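You operate a simulated robot arm through the tools that you are given. There is no shell and no other tool. Be economical: measure what you need, move in short steps, check, and stop when the job is done.

You are at the controls of a simulated robot arm. One attempt, no reset.

JOB
Take the orange test weight and leave it on the blue disc.
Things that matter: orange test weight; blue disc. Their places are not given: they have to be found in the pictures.

The check looks at the end state, three seconds after you hand in, the way a careful person would. Anything else that was tipped, shoved, dropped, spilled or broken makes it a failure.

ROBOT AND FRAMES
A 6-joint arm with a two-finger parallel gripper, fixed in place. Base frame: the origin is at the foot of the arm, x ahead of it, y to its left, z up; the work surface is at about z = 0. Readings come in cm, degrees, newtons and seconds.
With the tool pointing down near the work surface it reaches from about 14 to 58 cm from the base axis. Its first joint turns from -66.0 to 66.0 degrees. Payload 2.1 kg.
The TCP is the grasp point between the finger pads, 3 cm short of the fingertips. In the tool frame z runs along the fingers and y along their closing line. The gripper opens to 9.4 cm. The fingers are 2.8 cm wide and 1 cm thick; the gripper's body (5 by 9.6 cm) begins 5.5 cm behind the TCP.
Orientation is told as [roll, pitch, yaw] about the base's x, y, z axes, in that order, counted from this pose: with the fingers straight down and closing along the base's y, the tool's x points along the base's -x, its y along +y and its z along -z.

CONTROLS
- The arm moves only by the tool apply_moves. Its argument "series" is one flat list of numbers, 7 for each row, row after row: the finger opening in m, from 0 to 0.094, then the shift along the tool's x, y, z in units of 25 mm (1.0 is 25 mm), then the turn, a rotation vector about the tool's x, y, z in units of 5 degrees (1.0 is 5 degrees). In form: [gripper, x, y, z, rx, ry, rz, gripper, x, y, z, rx, ry, rz, ...]. A call has 1 to 20 rows; each row shifts and turns the commanded pose from where the row before left it, along the tool's axes as they then stand. A call with a number of a shift or a turn outside -1 to 1 is refused whole. A row lasts 0.2 s, in which the tool goes at most 5 cm and 8.6 degrees; a call with a longer step from one row to the next is refused whole, and so is a gripper value outside its range. Where a pose cannot be reached the arm comes as near as it can. A force on the tool above 40 N (or 10 N above the force at the start of the call, whichever is more), or a blocked arm, ends the call early, and 0.2 s more pass. Each finger travels about 7.2 cm/s and halts on what it meets, pressing with about 26 N; the grip force reading is that of the motor and also rises with nothing between the fingers. The clock runs only during rows and for 0.2 s after the last one: add rows that do not move to give the fingers time. It gives the time, the measured TCP pose, the force on the tool (base axes), the opening and the grip force at its end, in the units of the frame above (readings bear some noise), and new pictures: "views" is both (left out), scene, wrist or none.
- Cameras (640 x 400 px; columns grow to the right, rows downward): "scene" is fixed at [5.72, -37.93, 47.2]; the picture's right is [0.73, -0.69, 0.00], its down [-0.47, -0.50, -0.73] and it looks along [0.50, 0.53, -0.69] (base axes); focal length 282 px, centre (320, 200). "wrist" rides on the gripper at [-3.7, 0, -5.8] in the tool frame; the picture's right is [0.00, -1.00, 0.00], its down [0.97, 0.00, -0.24] and it looks along [0.24, 0.00, 0.97] (tool axes); focal length 218 px, centre (320, 200).
- probe_pixels(camera, pixels): for up to 12 pixels [column, row] of the newest picture of that camera ("zoom" is the newest enlarged one), the place [x, y, z] in the base frame of the surface seen there, good to about 0.3 cm. It takes no simulated time.
- zoom(camera, box): a new picture of the part [left, top, right, bottom] of that camera's present view, enlarged. It takes no simulated time.
- sign_off(): hands the job in; it is judged then, once.

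Keep the steps short. Do not move on a guess: measure, check each grasp and each placing, and mend mistakes. In all there are 60 turns and 150 pictures (those below and enlarged ones count). Leave the gripper open and the arm clear of the work at the hand-in unless told otherwise, and finish with a single line.

The tools are called after "Request:" by a JSON object that holds its "op" and its "data". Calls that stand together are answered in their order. apply_moves: Moves the arm, as the interface text tells. Its arguments: {"type":"object","properties":{"series":{"type":"array","items":{"type":"number"}},"views":{"type":"string","enum":["both","scene","wrist","none"]}},"required":["series"]} The other tools are called the same way: probe_pixels (camera, pixels) gives the place of the surface under pixels of a picture; zoom (camera, box) takes an enlarged picture of a part of a camera's view; sign_off () hands the job in.

At the start:

```text
time: 0.0
eef_pos: [22.82, -20.72, 24.57]
orientation: [0.0, -0.1, -0.1]
force: [0.0, 0.1, 0.4]
finger_gap: 9.41
gripper_force: 0.0
```

scene: 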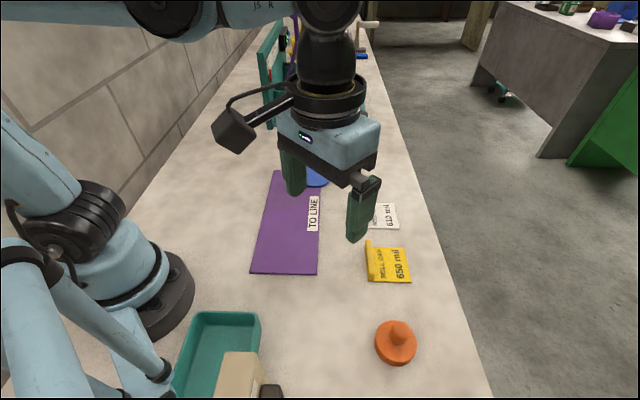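
wrist: 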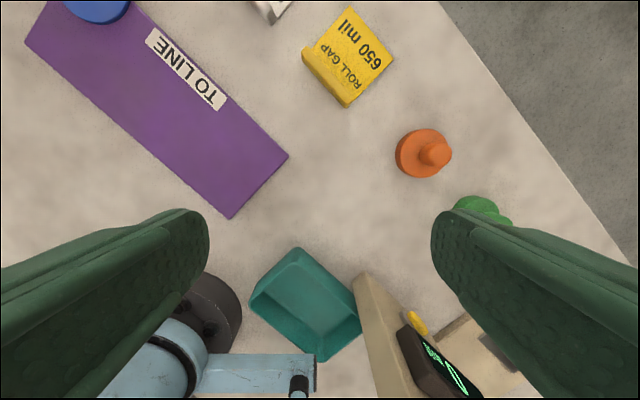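

I see the orange weight at scene (396,342) and wrist (423,153), and a blue disc partly hidden at wrist (97,5). I'll probe both and enlarge the views.

Request:
{"op": "probe_pixels", "data": {"camera": "wrist", "pixels": [[434, 153], [405, 153], [423, 132], [423, 176], [390, 153], [97, 8], [120, 15], [75, 10], [100, 40], [480, 208], [350, 60], [310, 60]]}}

Request:
{"op": "probe_pixels", "data": {"camera": "scene", "pixels": [[397, 328], [396, 342], [378, 345], [414, 345], [396, 362], [316, 182], [318, 188], [372, 245], [385, 250]]}}

Request:
{"op": "zoom", "data": {"camera": "scene", "box": [340, 280, 460, 380]}}

Request:
{"op": "zoom", "data": {"camera": "wrist", "box": [370, 110, 530, 230]}}

```text
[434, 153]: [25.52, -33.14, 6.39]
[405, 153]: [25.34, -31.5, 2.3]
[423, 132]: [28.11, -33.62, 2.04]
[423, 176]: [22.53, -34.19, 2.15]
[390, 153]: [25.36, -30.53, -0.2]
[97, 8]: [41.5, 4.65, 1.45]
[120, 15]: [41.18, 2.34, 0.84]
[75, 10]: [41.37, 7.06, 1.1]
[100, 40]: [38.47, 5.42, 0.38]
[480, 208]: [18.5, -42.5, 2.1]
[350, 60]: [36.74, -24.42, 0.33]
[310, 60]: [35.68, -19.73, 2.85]
```

```text
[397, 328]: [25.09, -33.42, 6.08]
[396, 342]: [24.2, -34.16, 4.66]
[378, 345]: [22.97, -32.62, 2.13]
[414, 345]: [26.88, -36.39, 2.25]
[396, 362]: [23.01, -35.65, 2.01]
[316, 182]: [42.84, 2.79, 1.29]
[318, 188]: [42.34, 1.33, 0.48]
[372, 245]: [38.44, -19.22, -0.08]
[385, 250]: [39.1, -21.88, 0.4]
```

```text
4.00 times, centred on (400, 330) of scene
```

zoom: 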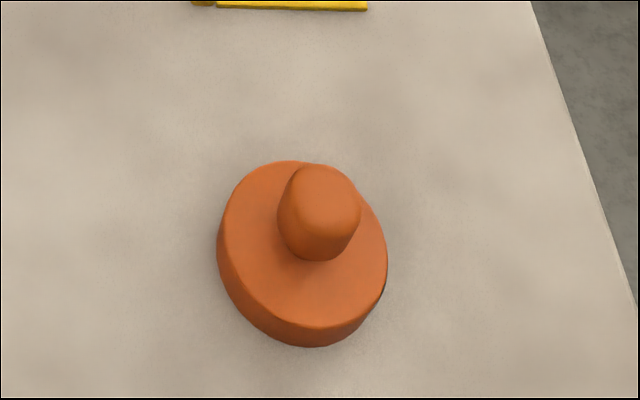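

```text
3.33 times, centred on (450, 170) of wrist
```

zoom: 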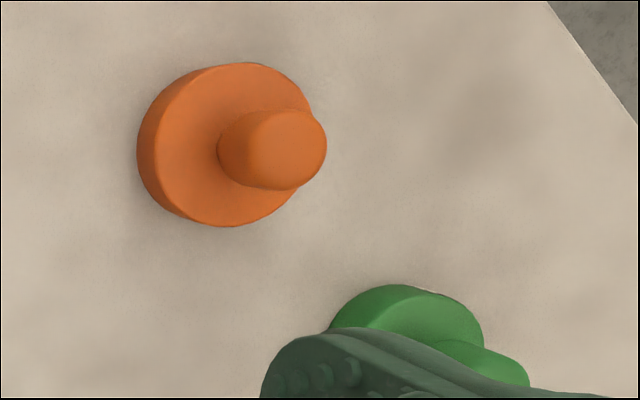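

The weight's base is centred near (25.2, -34), with its top at z≈2.1. The knob rises to about 6.3. A green piece sits near (18.5, -42.5). I'll move above the weight, still high, with the opening narrowed to 6 cm, and check from there.

Request:
{"op": "apply_moves", "data": {"series": [0.094, -0.16, -0.875, 0, 0, 0, 0, 0.094, -0.16, -0.875, 0, 0, 0, 0, 0.094, -0.16, -0.875, 0, 0, 0, 0, 0.08, -0.16, -0.875, 0, 0, 0, 0, 0.07, -0.16, -0.875, 0, 0, 0, 0, 0.06, -0.16, -0.875, 0, 0, 0, 0, 0.06, 0, 0, 0.8, 0, 0, 0, 0.06, 0, 0, 0.8, 0, 0, 0, 0.06, 0, 0, 0.8, 0, 0, 0, 0.06, 0, 0, 0, 0, 0, 0, 0.06, 0, 0, 0, 0, 0, 0]}}

```text
time: 2.4
eef_pos: [25.15, -34.0, 18.8]
orientation: [0.0, -0.1, 0.1]
force: [-0.1, -0.1, -0.3]
finger_gap: 5.98
gripper_force: 0.1
```

scene: 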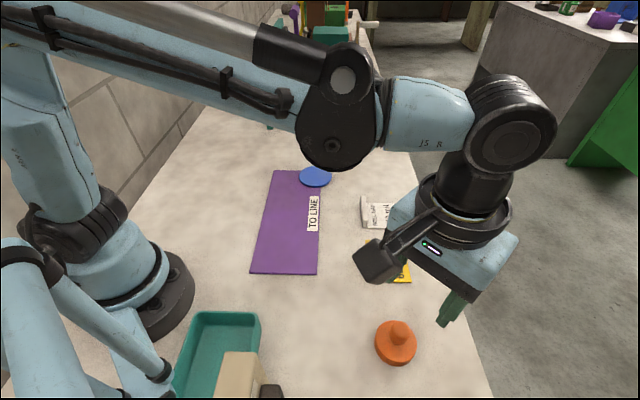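
wrist: 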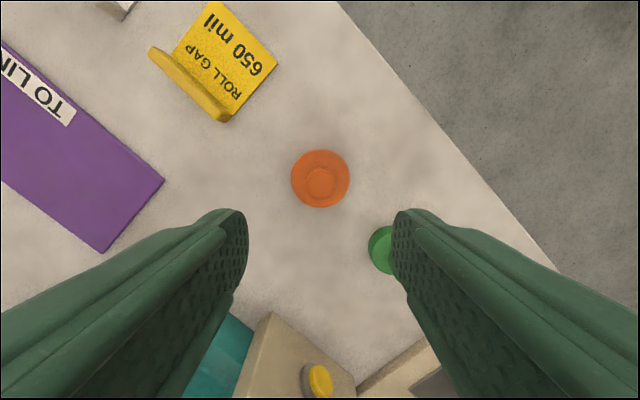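

The weight is at wrist (320,178), and the blue disc is now fully visible at scene (315,177). I'll probe both.

Request:
{"op": "probe_pixels", "data": {"camera": "wrist", "pixels": [[320, 184], [308, 184], [332, 184], [320, 172], [320, 195], [293, 179], [347, 179], [320, 153], [376, 250], [210, 105], [305, 335], [320, 380]]}}

Request:
{"op": "probe_pixels", "data": {"camera": "scene", "pixels": [[315, 176], [301, 176], [329, 176], [315, 168], [315, 184], [306, 170], [325, 170], [306, 182], [325, 182], [290, 176], [310, 200]]}}

Request:
{"op": "zoom", "data": {"camera": "scene", "box": [270, 140, 366, 200]}}

Request:
{"op": "zoom", "data": {"camera": "wrist", "box": [272, 140, 368, 200]}}

```text
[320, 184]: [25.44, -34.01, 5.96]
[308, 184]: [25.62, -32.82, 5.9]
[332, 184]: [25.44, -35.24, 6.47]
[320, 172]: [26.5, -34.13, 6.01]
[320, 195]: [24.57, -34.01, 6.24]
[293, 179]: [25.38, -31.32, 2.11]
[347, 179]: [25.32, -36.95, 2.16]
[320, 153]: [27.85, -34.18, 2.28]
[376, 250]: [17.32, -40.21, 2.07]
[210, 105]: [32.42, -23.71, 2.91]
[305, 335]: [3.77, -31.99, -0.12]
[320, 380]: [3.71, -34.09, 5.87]
```

```text
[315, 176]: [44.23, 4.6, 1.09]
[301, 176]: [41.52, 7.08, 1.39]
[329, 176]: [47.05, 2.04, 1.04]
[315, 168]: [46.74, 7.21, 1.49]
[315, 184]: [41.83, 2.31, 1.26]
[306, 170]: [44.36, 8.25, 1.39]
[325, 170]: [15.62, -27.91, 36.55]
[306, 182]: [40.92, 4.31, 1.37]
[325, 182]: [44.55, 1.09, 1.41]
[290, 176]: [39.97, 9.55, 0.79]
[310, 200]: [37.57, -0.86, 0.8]
```

```text
6.67 times, centred on (318, 170) of scene
```

zoom: 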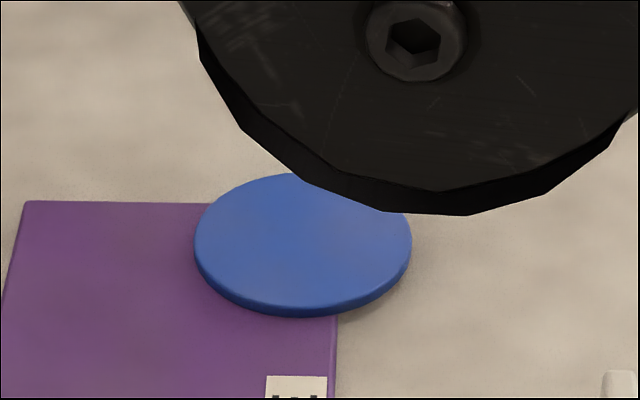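

```text
6.67 times, centred on (320, 170) of wrist
```

zoom: 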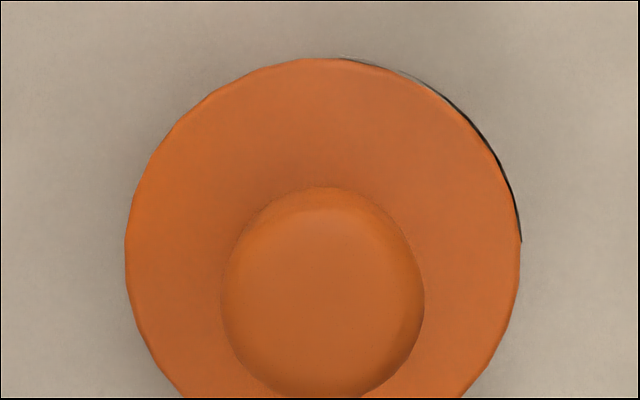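

The knob is centred at (25.5, -34.05), about 2.6 cm wide and reaching z≈6.2. The base top is at 2.15. The disc is centred at about (44.2, 4.6) with its top at z≈1.3. I'll descend to TCP z≈5.8, which puts the fingertips at 2.8, just above the base.

Request:
{"op": "apply_moves", "data": {"series": [0.06, -0.12, -0.02, 0.8, 0, 0, 0, 0.06, 0, 0, 0.8, 0, 0, 0, 0.06, 0, 0, 0.8, 0, 0, 0, 0.06, 0, 0, 0.8, 0, 0, 0, 0.06, 0, 0, 0.8, 0, 0, 0, 0.06, 0, 0, 0.6, 0, 0, 0, 0.06, 0, 0, 0.4, 0, 0, 0, 0.06, 0, 0, 0.2, 0, 0, 0, 0.06, 0, 0, 0, 0, 0, 0]}}

```text
time: 4.4
eef_pos: [25.44, -33.8, 5.72]
orientation: [0.0, -0.1, 0.0]
force: [-0.3, 0.4, -0.6]
finger_gap: 6.0
gripper_force: 0.1
```

scene: 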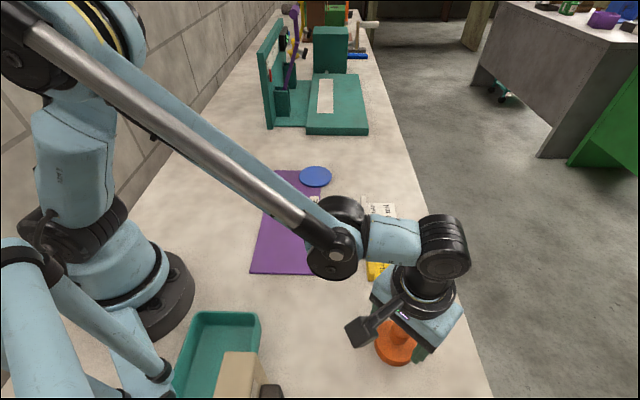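
wrist: 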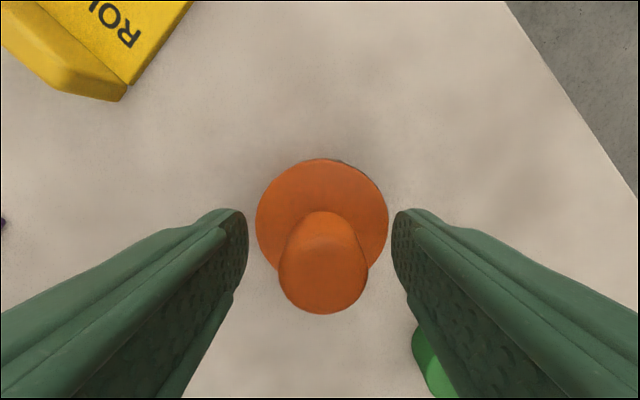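

The knob sits between the fingers, and the tips are clear of the base. I'll nudge slightly to centre and then close.

Request:
{"op": "apply_moves", "data": {"series": [0.06, 0, -0.08, 0, 0, 0, 0, 0.04, 0, 0, 0, 0, 0, 0, 0.02, 0, 0, 0, 0, 0, 0, 0.0, 0, 0, 0, 0, 0, 0, 0.0, 0, 0, 0, 0, 0, 0, 0.0, 0, 0, 0, 0, 0, 0]}}

Request:
{"op": "probe_pixels", "data": {"camera": "scene", "pixels": [[316, 176], [301, 176], [330, 176], [316, 168], [316, 184], [306, 169], [326, 169], [326, 183], [306, 183]]}}

Request:
{"op": "zoom", "data": {"camera": "scene", "box": [268, 146, 364, 206]}}

```text
time: 5.8
eef_pos: [25.45, -34.02, 5.71]
orientation: [0.1, -0.2, 0.0]
force: [0.9, -0.8, 0.9]
finger_gap: 2.59
gripper_force: 26.2
```

scene: 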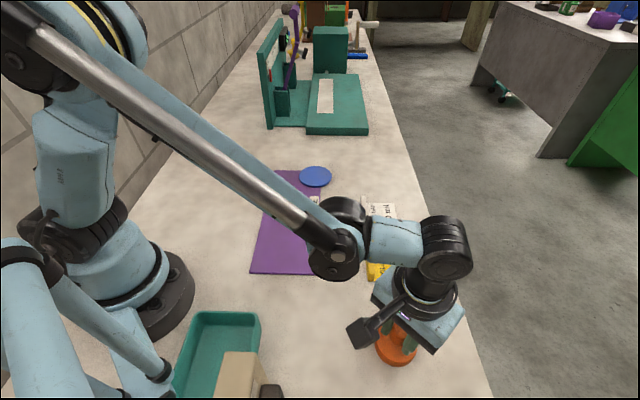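
wrist: 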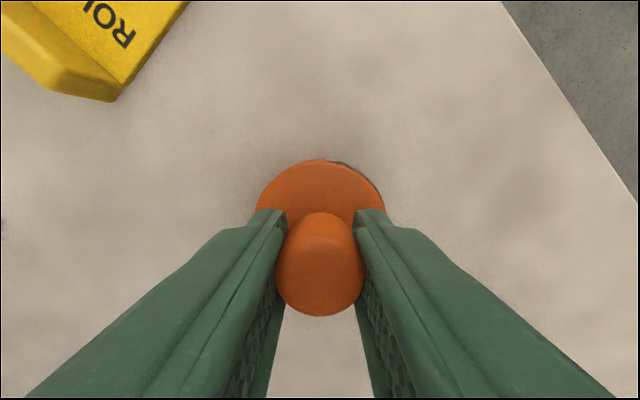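

```text
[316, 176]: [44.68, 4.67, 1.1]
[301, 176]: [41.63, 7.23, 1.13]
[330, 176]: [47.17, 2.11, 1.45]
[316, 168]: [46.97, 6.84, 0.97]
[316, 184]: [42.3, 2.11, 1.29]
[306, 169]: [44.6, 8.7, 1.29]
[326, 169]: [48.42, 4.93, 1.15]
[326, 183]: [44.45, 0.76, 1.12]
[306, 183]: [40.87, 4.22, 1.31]
```

```text
6.67 times, centred on (316, 176) of scene
```

zoom: 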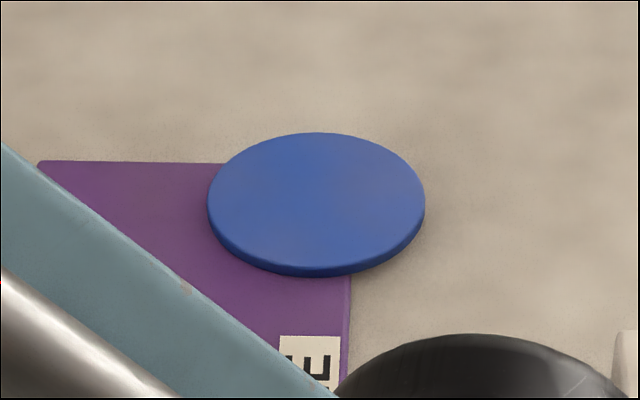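

The grip is firm at 2.59 cm and 26 N. I'll lift straight up and check the hold.

Request:
{"op": "apply_moves", "data": {"series": [0.0, 0, 0, -0.2, 0, 0, 0, 0.0, 0, 0, -0.4, 0, 0, 0, 0.0, 0, 0, -0.6, 0, 0, 0, 0.0, 0, 0, -0.8, 0, 0, 0, 0.0, 0, 0, -0.8, 0, 0, 0, 0.0, 0, 0, -0.8, 0, 0, 0, 0.0, 0, 0, -0.6, 0, 0, 0, 0.0, 0, 0, -0.3, 0, 0, 0, 0.0, 0, 0, 0, 0, 0, 0]}}

```text
time: 7.8
eef_pos: [25.46, -34.1, 16.85]
orientation: [0.0, -0.1, 0.0]
force: [0.2, 0.0, -3.7]
finger_gap: 2.61
gripper_force: 26.0
```

scene: 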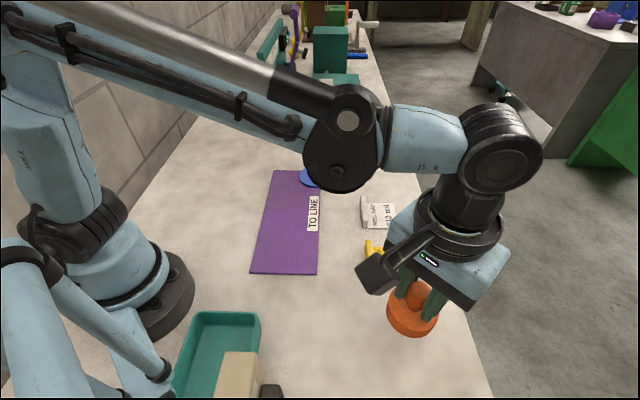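
wrist: 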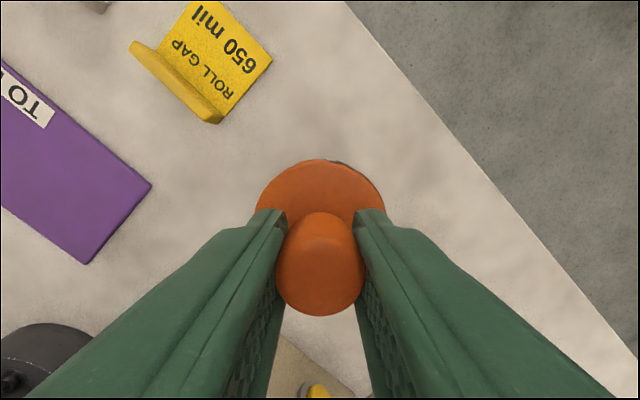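

The weight is held (about 3.7 N, no slip). I'll carry it at this height to about (36, 4.6), short of the disc, so the wrist camera can see it.

Request:
{"op": "apply_moves", "data": {"series": [0, -0.12, 0.4, 0, 0, 0, 0, 0, -0.233, 0.8, 0, 0, 0, 0, 0, -0.233, 0.87, 0, 0, 0, 0, 0, -0.233, 0.87, 0, 0, 0, 0, 0, -0.233, 0.87, 0, 0, 0, 0, 0, -0.233, 0.87, 0, 0, 0, 0, 0, -0.233, 0.87, 0, 0, 0, 0, 0, -0.233, 0.87, 0, 0, 0, 0, 0, -0.233, 0.87, 0, 0, 0, 0, 0, -0.233, 0.87, 0, 0, 0, 0, 0, -0.233, 0.87, 0, 0, 0, 0, 0, -0.233, 0.87, 0, 0, 0, 0, 0, -0.233, 0.87, 0, 0, 0, 0, 0, -0.233, 0.87, 0, 0, 0, 0, 0, -0.233, 0.87, 0, 0, 0, 0, 0, -0.233, 0.87, 0, 0, 0, 0, 0, -0.233, 0.87, 0, 0, 0, 0, 0, -0.233, 0.87, 0, 0, 0, 0, 0, -0.12, 0.4, 0, 0, 0, 0, 0, 0, 0, 0, 0, 0, 0]}}

```text
time: 12.0
eef_pos: [35.78, 4.76, 16.97]
orientation: [0.0, -0.1, 0.0]
force: [0.6, 0.3, -2.6]
finger_gap: 2.61
gripper_force: 26.4
```

scene: 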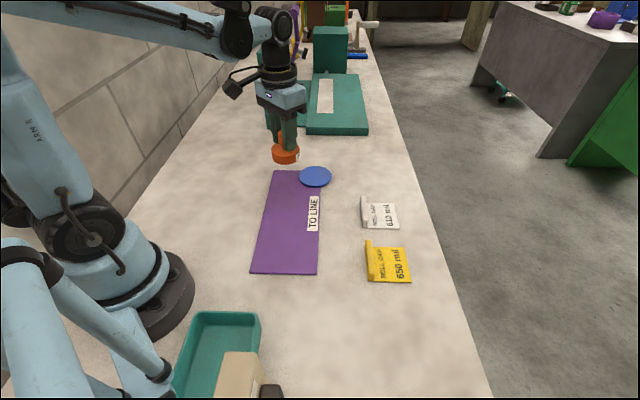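
wrist: 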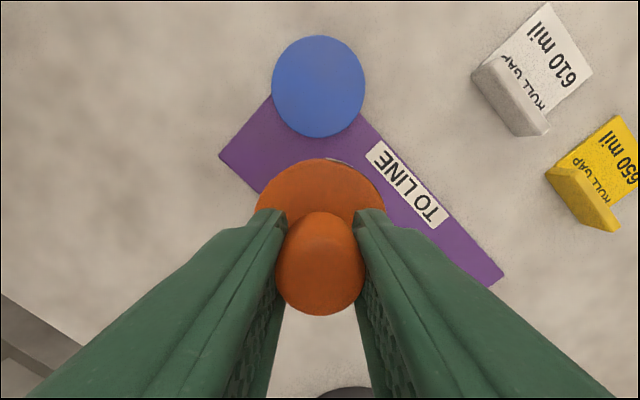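

The disc is at wrist (318,86). Its centre lies over the mat, with the mat's corner hidden under it. I'll probe it.

Request:
{"op": "probe_pixels", "data": {"camera": "wrist", "pixels": [[318, 86], [275, 86], [361, 86], [318, 40], [318, 132], [290, 55], [346, 55], [290, 117], [346, 117], [250, 150], [400, 60]]}}

```text
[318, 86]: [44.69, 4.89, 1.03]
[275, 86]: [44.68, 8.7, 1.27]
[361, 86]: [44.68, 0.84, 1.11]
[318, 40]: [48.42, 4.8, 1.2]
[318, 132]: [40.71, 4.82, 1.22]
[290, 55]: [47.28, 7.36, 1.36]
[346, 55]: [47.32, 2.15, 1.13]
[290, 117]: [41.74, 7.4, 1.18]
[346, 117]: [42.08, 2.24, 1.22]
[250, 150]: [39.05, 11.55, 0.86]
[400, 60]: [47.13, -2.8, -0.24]
```

The disc is centred at (44.6, 4.8), with radius about 4 and its top at z≈1.2. I'm aiming for (44.3, 4.9), where the weight should touch down at TCP z≈6.9. I'll move over it, descend to about z 9, and check.

Request:
{"op": "apply_moves", "data": {"series": [0, -0.4, 0.05, 0, 0, 0, 0, 0, -0.7, 0, 0, 0, 0, 0, 0, -0.7, 0, 0, 0, 0, 0, 0, -0.7, 0, 0, 0, 0, 0, 0, -0.6, 0, 0, 0, 0, 0, 0, -0.3, 0, 0, 0, 0, 0, 0, 0, 0, 0.6, 0, 0, 0, 0, 0, 0, 0.8, 0, 0, 0, 0, 0, 0, 0.8, 0, 0, 0, 0, 0, 0, 0.6, 0, 0, 0, 0, 0, 0, 0.4, 0, 0, 0, 0, 0, 0, 0, 0, 0, 0]}}

```text
time: 14.6
eef_pos: [44.33, 4.82, 8.98]
orientation: [0.0, 0.0, 0.0]
force: [0.0, 0.4, -3.3]
finger_gap: 2.6
gripper_force: 26.2
```

scene: 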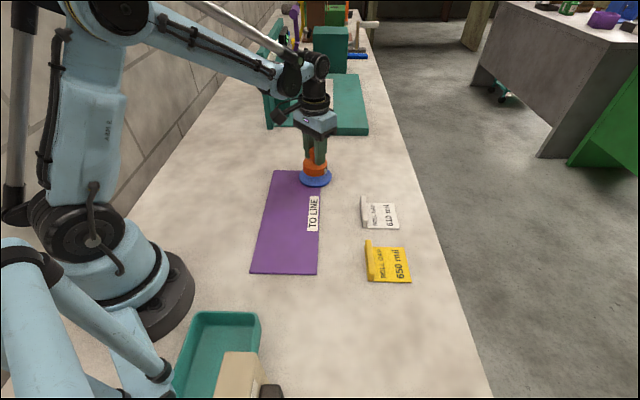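
wrist: 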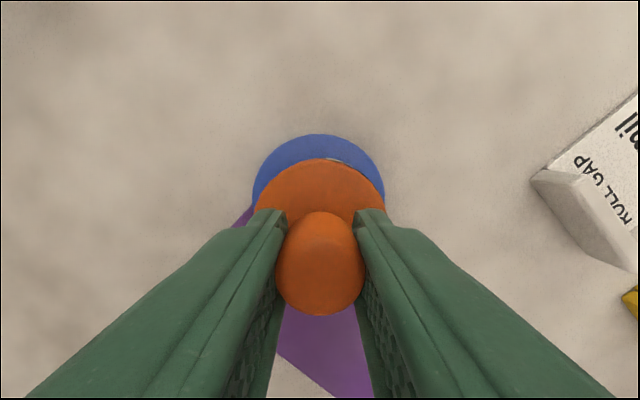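

The weight is centred over the disc. I'll lower it gently, about 1.75 cm, in small steps.

Request:
{"op": "apply_moves", "data": {"series": [0, 0, 0, 0.3, 0, 0, 0, 0, 0, 0, 0.2, 0, 0, 0, 0, 0, 0, 0.1, 0, 0, 0, 0, 0, 0, 0.06, 0, 0, 0, 0, 0, 0, 0.04, 0, 0, 0, 0, 0, 0, 0, 0, 0, 0, 0, 0, 0, 0, 0, 0, 0]}}

Request:
{"op": "zoom", "data": {"camera": "scene", "box": [268, 130, 364, 190]}}

```text
time: 16.2
eef_pos: [44.33, 4.98, 7.27]
orientation: [0.1, -0.1, -0.1]
force: [-0.5, -0.3, -3.1]
finger_gap: 2.59
gripper_force: 26.0
```

scene: 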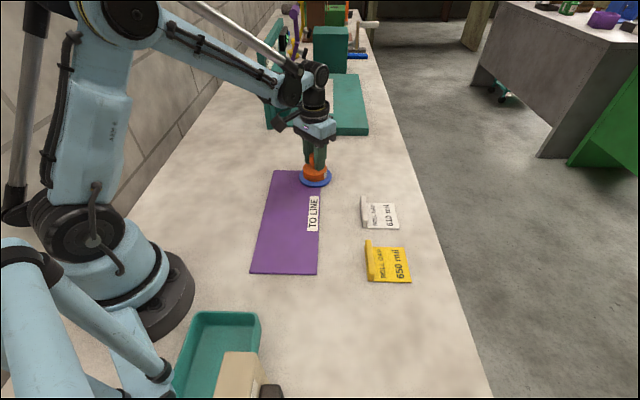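
wrist: 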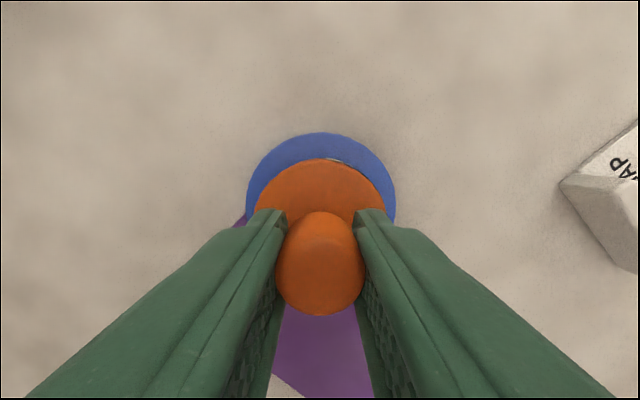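

```text
6.67 times, centred on (316, 160) of scene
```

zoom: 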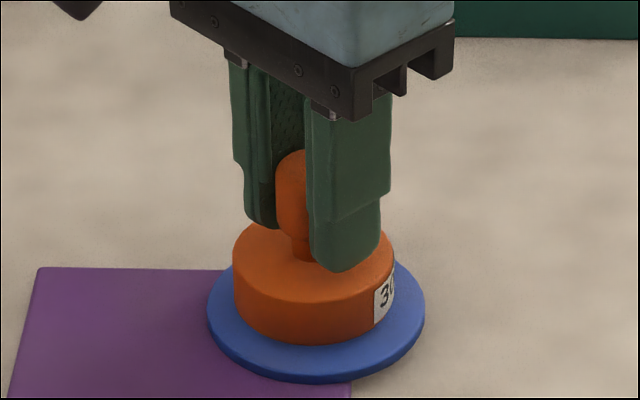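

The force is still -3.1 N, so the weight is hanging and not yet down. I'll lower in 1 mm steps and watch the force.

Request:
{"op": "apply_moves", "data": {"series": [0, 0, 0, 0.04, 0, 0, 0, 0, 0, 0, 0.04, 0, 0, 0, 0, 0, 0, 0.04, 0, 0, 0, 0, 0, 0, 0, 0, 0, 0], "views": "none"}}

```text
time: 17.2
eef_pos: [44.41, 5.01, 7.03]
orientation: [0.1, -0.1, 0.1]
force: [0.4, -0.5, -2.4]
finger_gap: 2.59
gripper_force: 25.8
```

Nearly all the load is still on the arm, so I'll go down a little further.

Request:
{"op": "apply_moves", "data": {"series": [0, 0, 0, 0.04, 0, 0, 0, 0, 0, 0, 0.03, 0, 0, 0, 0, 0, 0, 0, 0, 0, 0], "views": "none"}}

```text
time: 18.0
eef_pos: [44.47, 4.96, 6.88]
orientation: [0.1, -0.1, 0.0]
force: [-0.9, 2.4, 19.2]
finger_gap: 2.6
gripper_force: 25.9
```

It has touched down, pressing at 19 N. I'll ease up about 0.7 mm and check the force before releasing.

Request:
{"op": "apply_moves", "data": {"series": [0, 0, 0, -0.028, 0, 0, 0, 0, 0, 0, 0, 0, 0, 0], "views": "none"}}

```text
time: 18.6
eef_pos: [44.41, 4.88, 6.78]
orientation: [0.0, 0.0, 0.0]
force: [1.0, -0.5, 6.9]
finger_gap: 2.59
gripper_force: 25.8
```

Only light contact remains. I'll open slowly.

Request:
{"op": "apply_moves", "data": {"series": [0.03, 0, 0, 0, 0, 0, 0, 0.04, 0, 0, 0, 0, 0, 0, 0.05, 0, 0, 0, 0, 0, 0, 0.06, 0, 0, 0, 0, 0, 0, 0.06, 0, 0, 0, 0, 0, 0]}}

Request:
{"op": "zoom", "data": {"camera": "scene", "box": [268, 130, 364, 190]}}

```text
time: 19.8
eef_pos: [44.43, 5.01, 6.89]
orientation: [0.0, -0.1, -0.1]
force: [-0.6, 0.2, -0.7]
finger_gap: 6.03
gripper_force: 0.1
```

scene: 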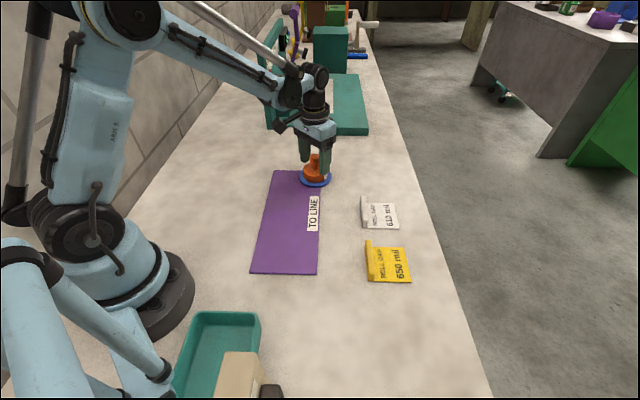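
wrist: 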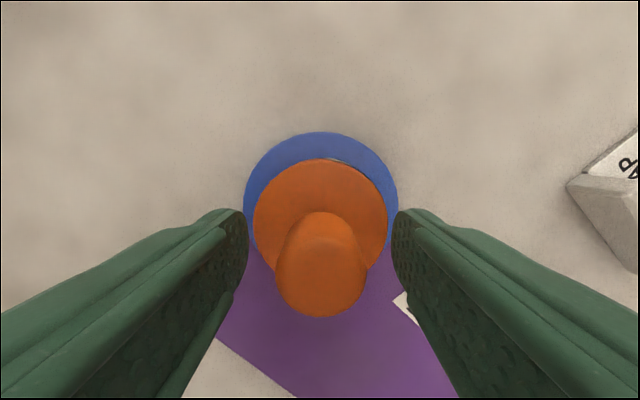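

```text
6.67 times, centred on (316, 160) of scene
```

zoom: 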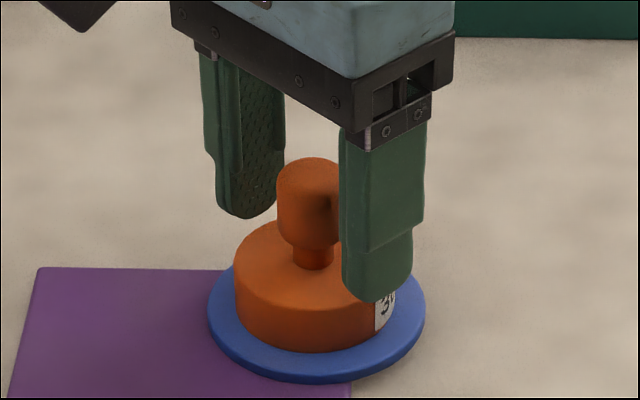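

The weight stands upright on the disc and the fingers are clear of it. I'll lift straight up and then back off.

Request:
{"op": "apply_moves", "data": {"series": [0.06, 0, 0, -0.4, 0, 0, 0, 0.06, 0, 0, -0.8, 0, 0, 0, 0.07, 0, 0, -0.9, 0, 0, 0, 0.08, 0, 0, -0.9, 0, 0, 0, 0.09, 0, 0, -0.9, 0, 0, 0, 0.09, 0, 0, -0.6, 0, 0, 0, 0.09, 0.8, 0, 0, 0, 0, 0, 0.09, 0.9, 0, 0, 0, 0, 0, 0.09, 0.9, 0, 0, 0, 0, 0, 0.09, 0.6, 0, 0, 0, 0, 0, 0.09, 0, 0, 0, 0, 0, 0]}}

Request:
{"op": "zoom", "data": {"camera": "scene", "box": [268, 130, 364, 190]}}

```text
time: 22.2
eef_pos: [36.46, 5.07, 18.13]
orientation: [0.0, 0.0, 0.1]
force: [1.0, -0.1, 0.3]
finger_gap: 9.01
gripper_force: 0.1
```

scene: 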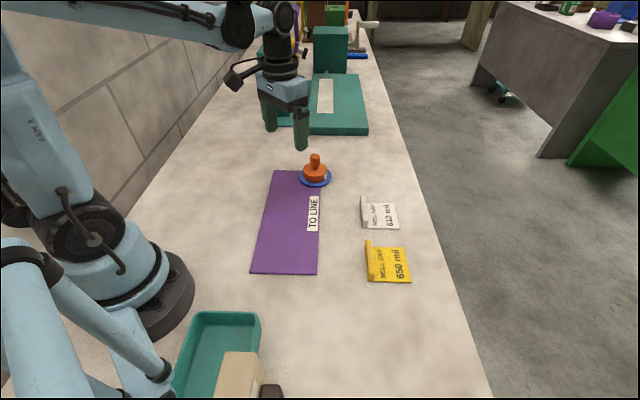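
wrist: 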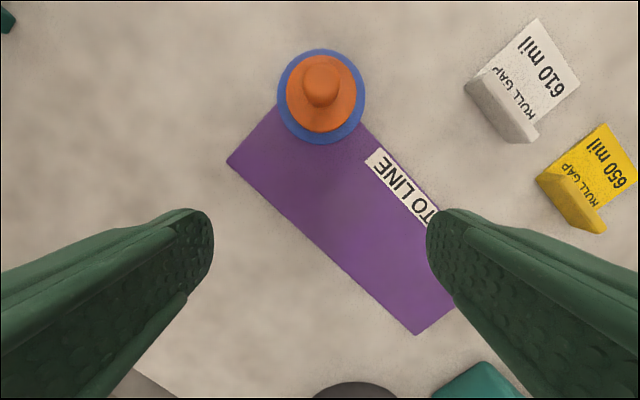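

```text
6.67 times, centred on (316, 160) of scene
```

zoom: 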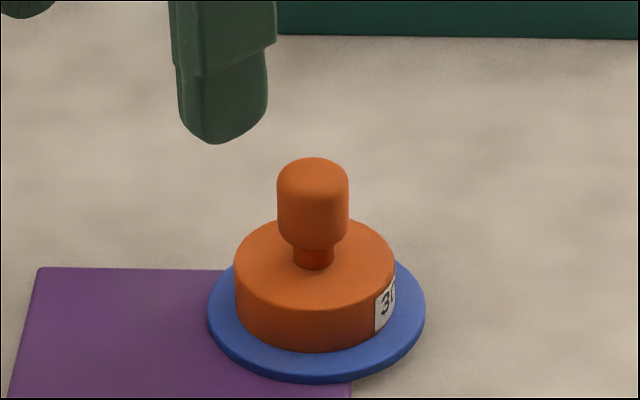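

The weight stands upright and centred on the blue disc, nothing else has moved, and the arm is clear with the gripper open. I'll hand in now.

Request:
{"op": "sign_off", "data": {}}

```text
The job is handed in.
```

The orange test weight is standing upright on the blue disc, nothing else was disturbed, and the gripper is open with the arm clear.
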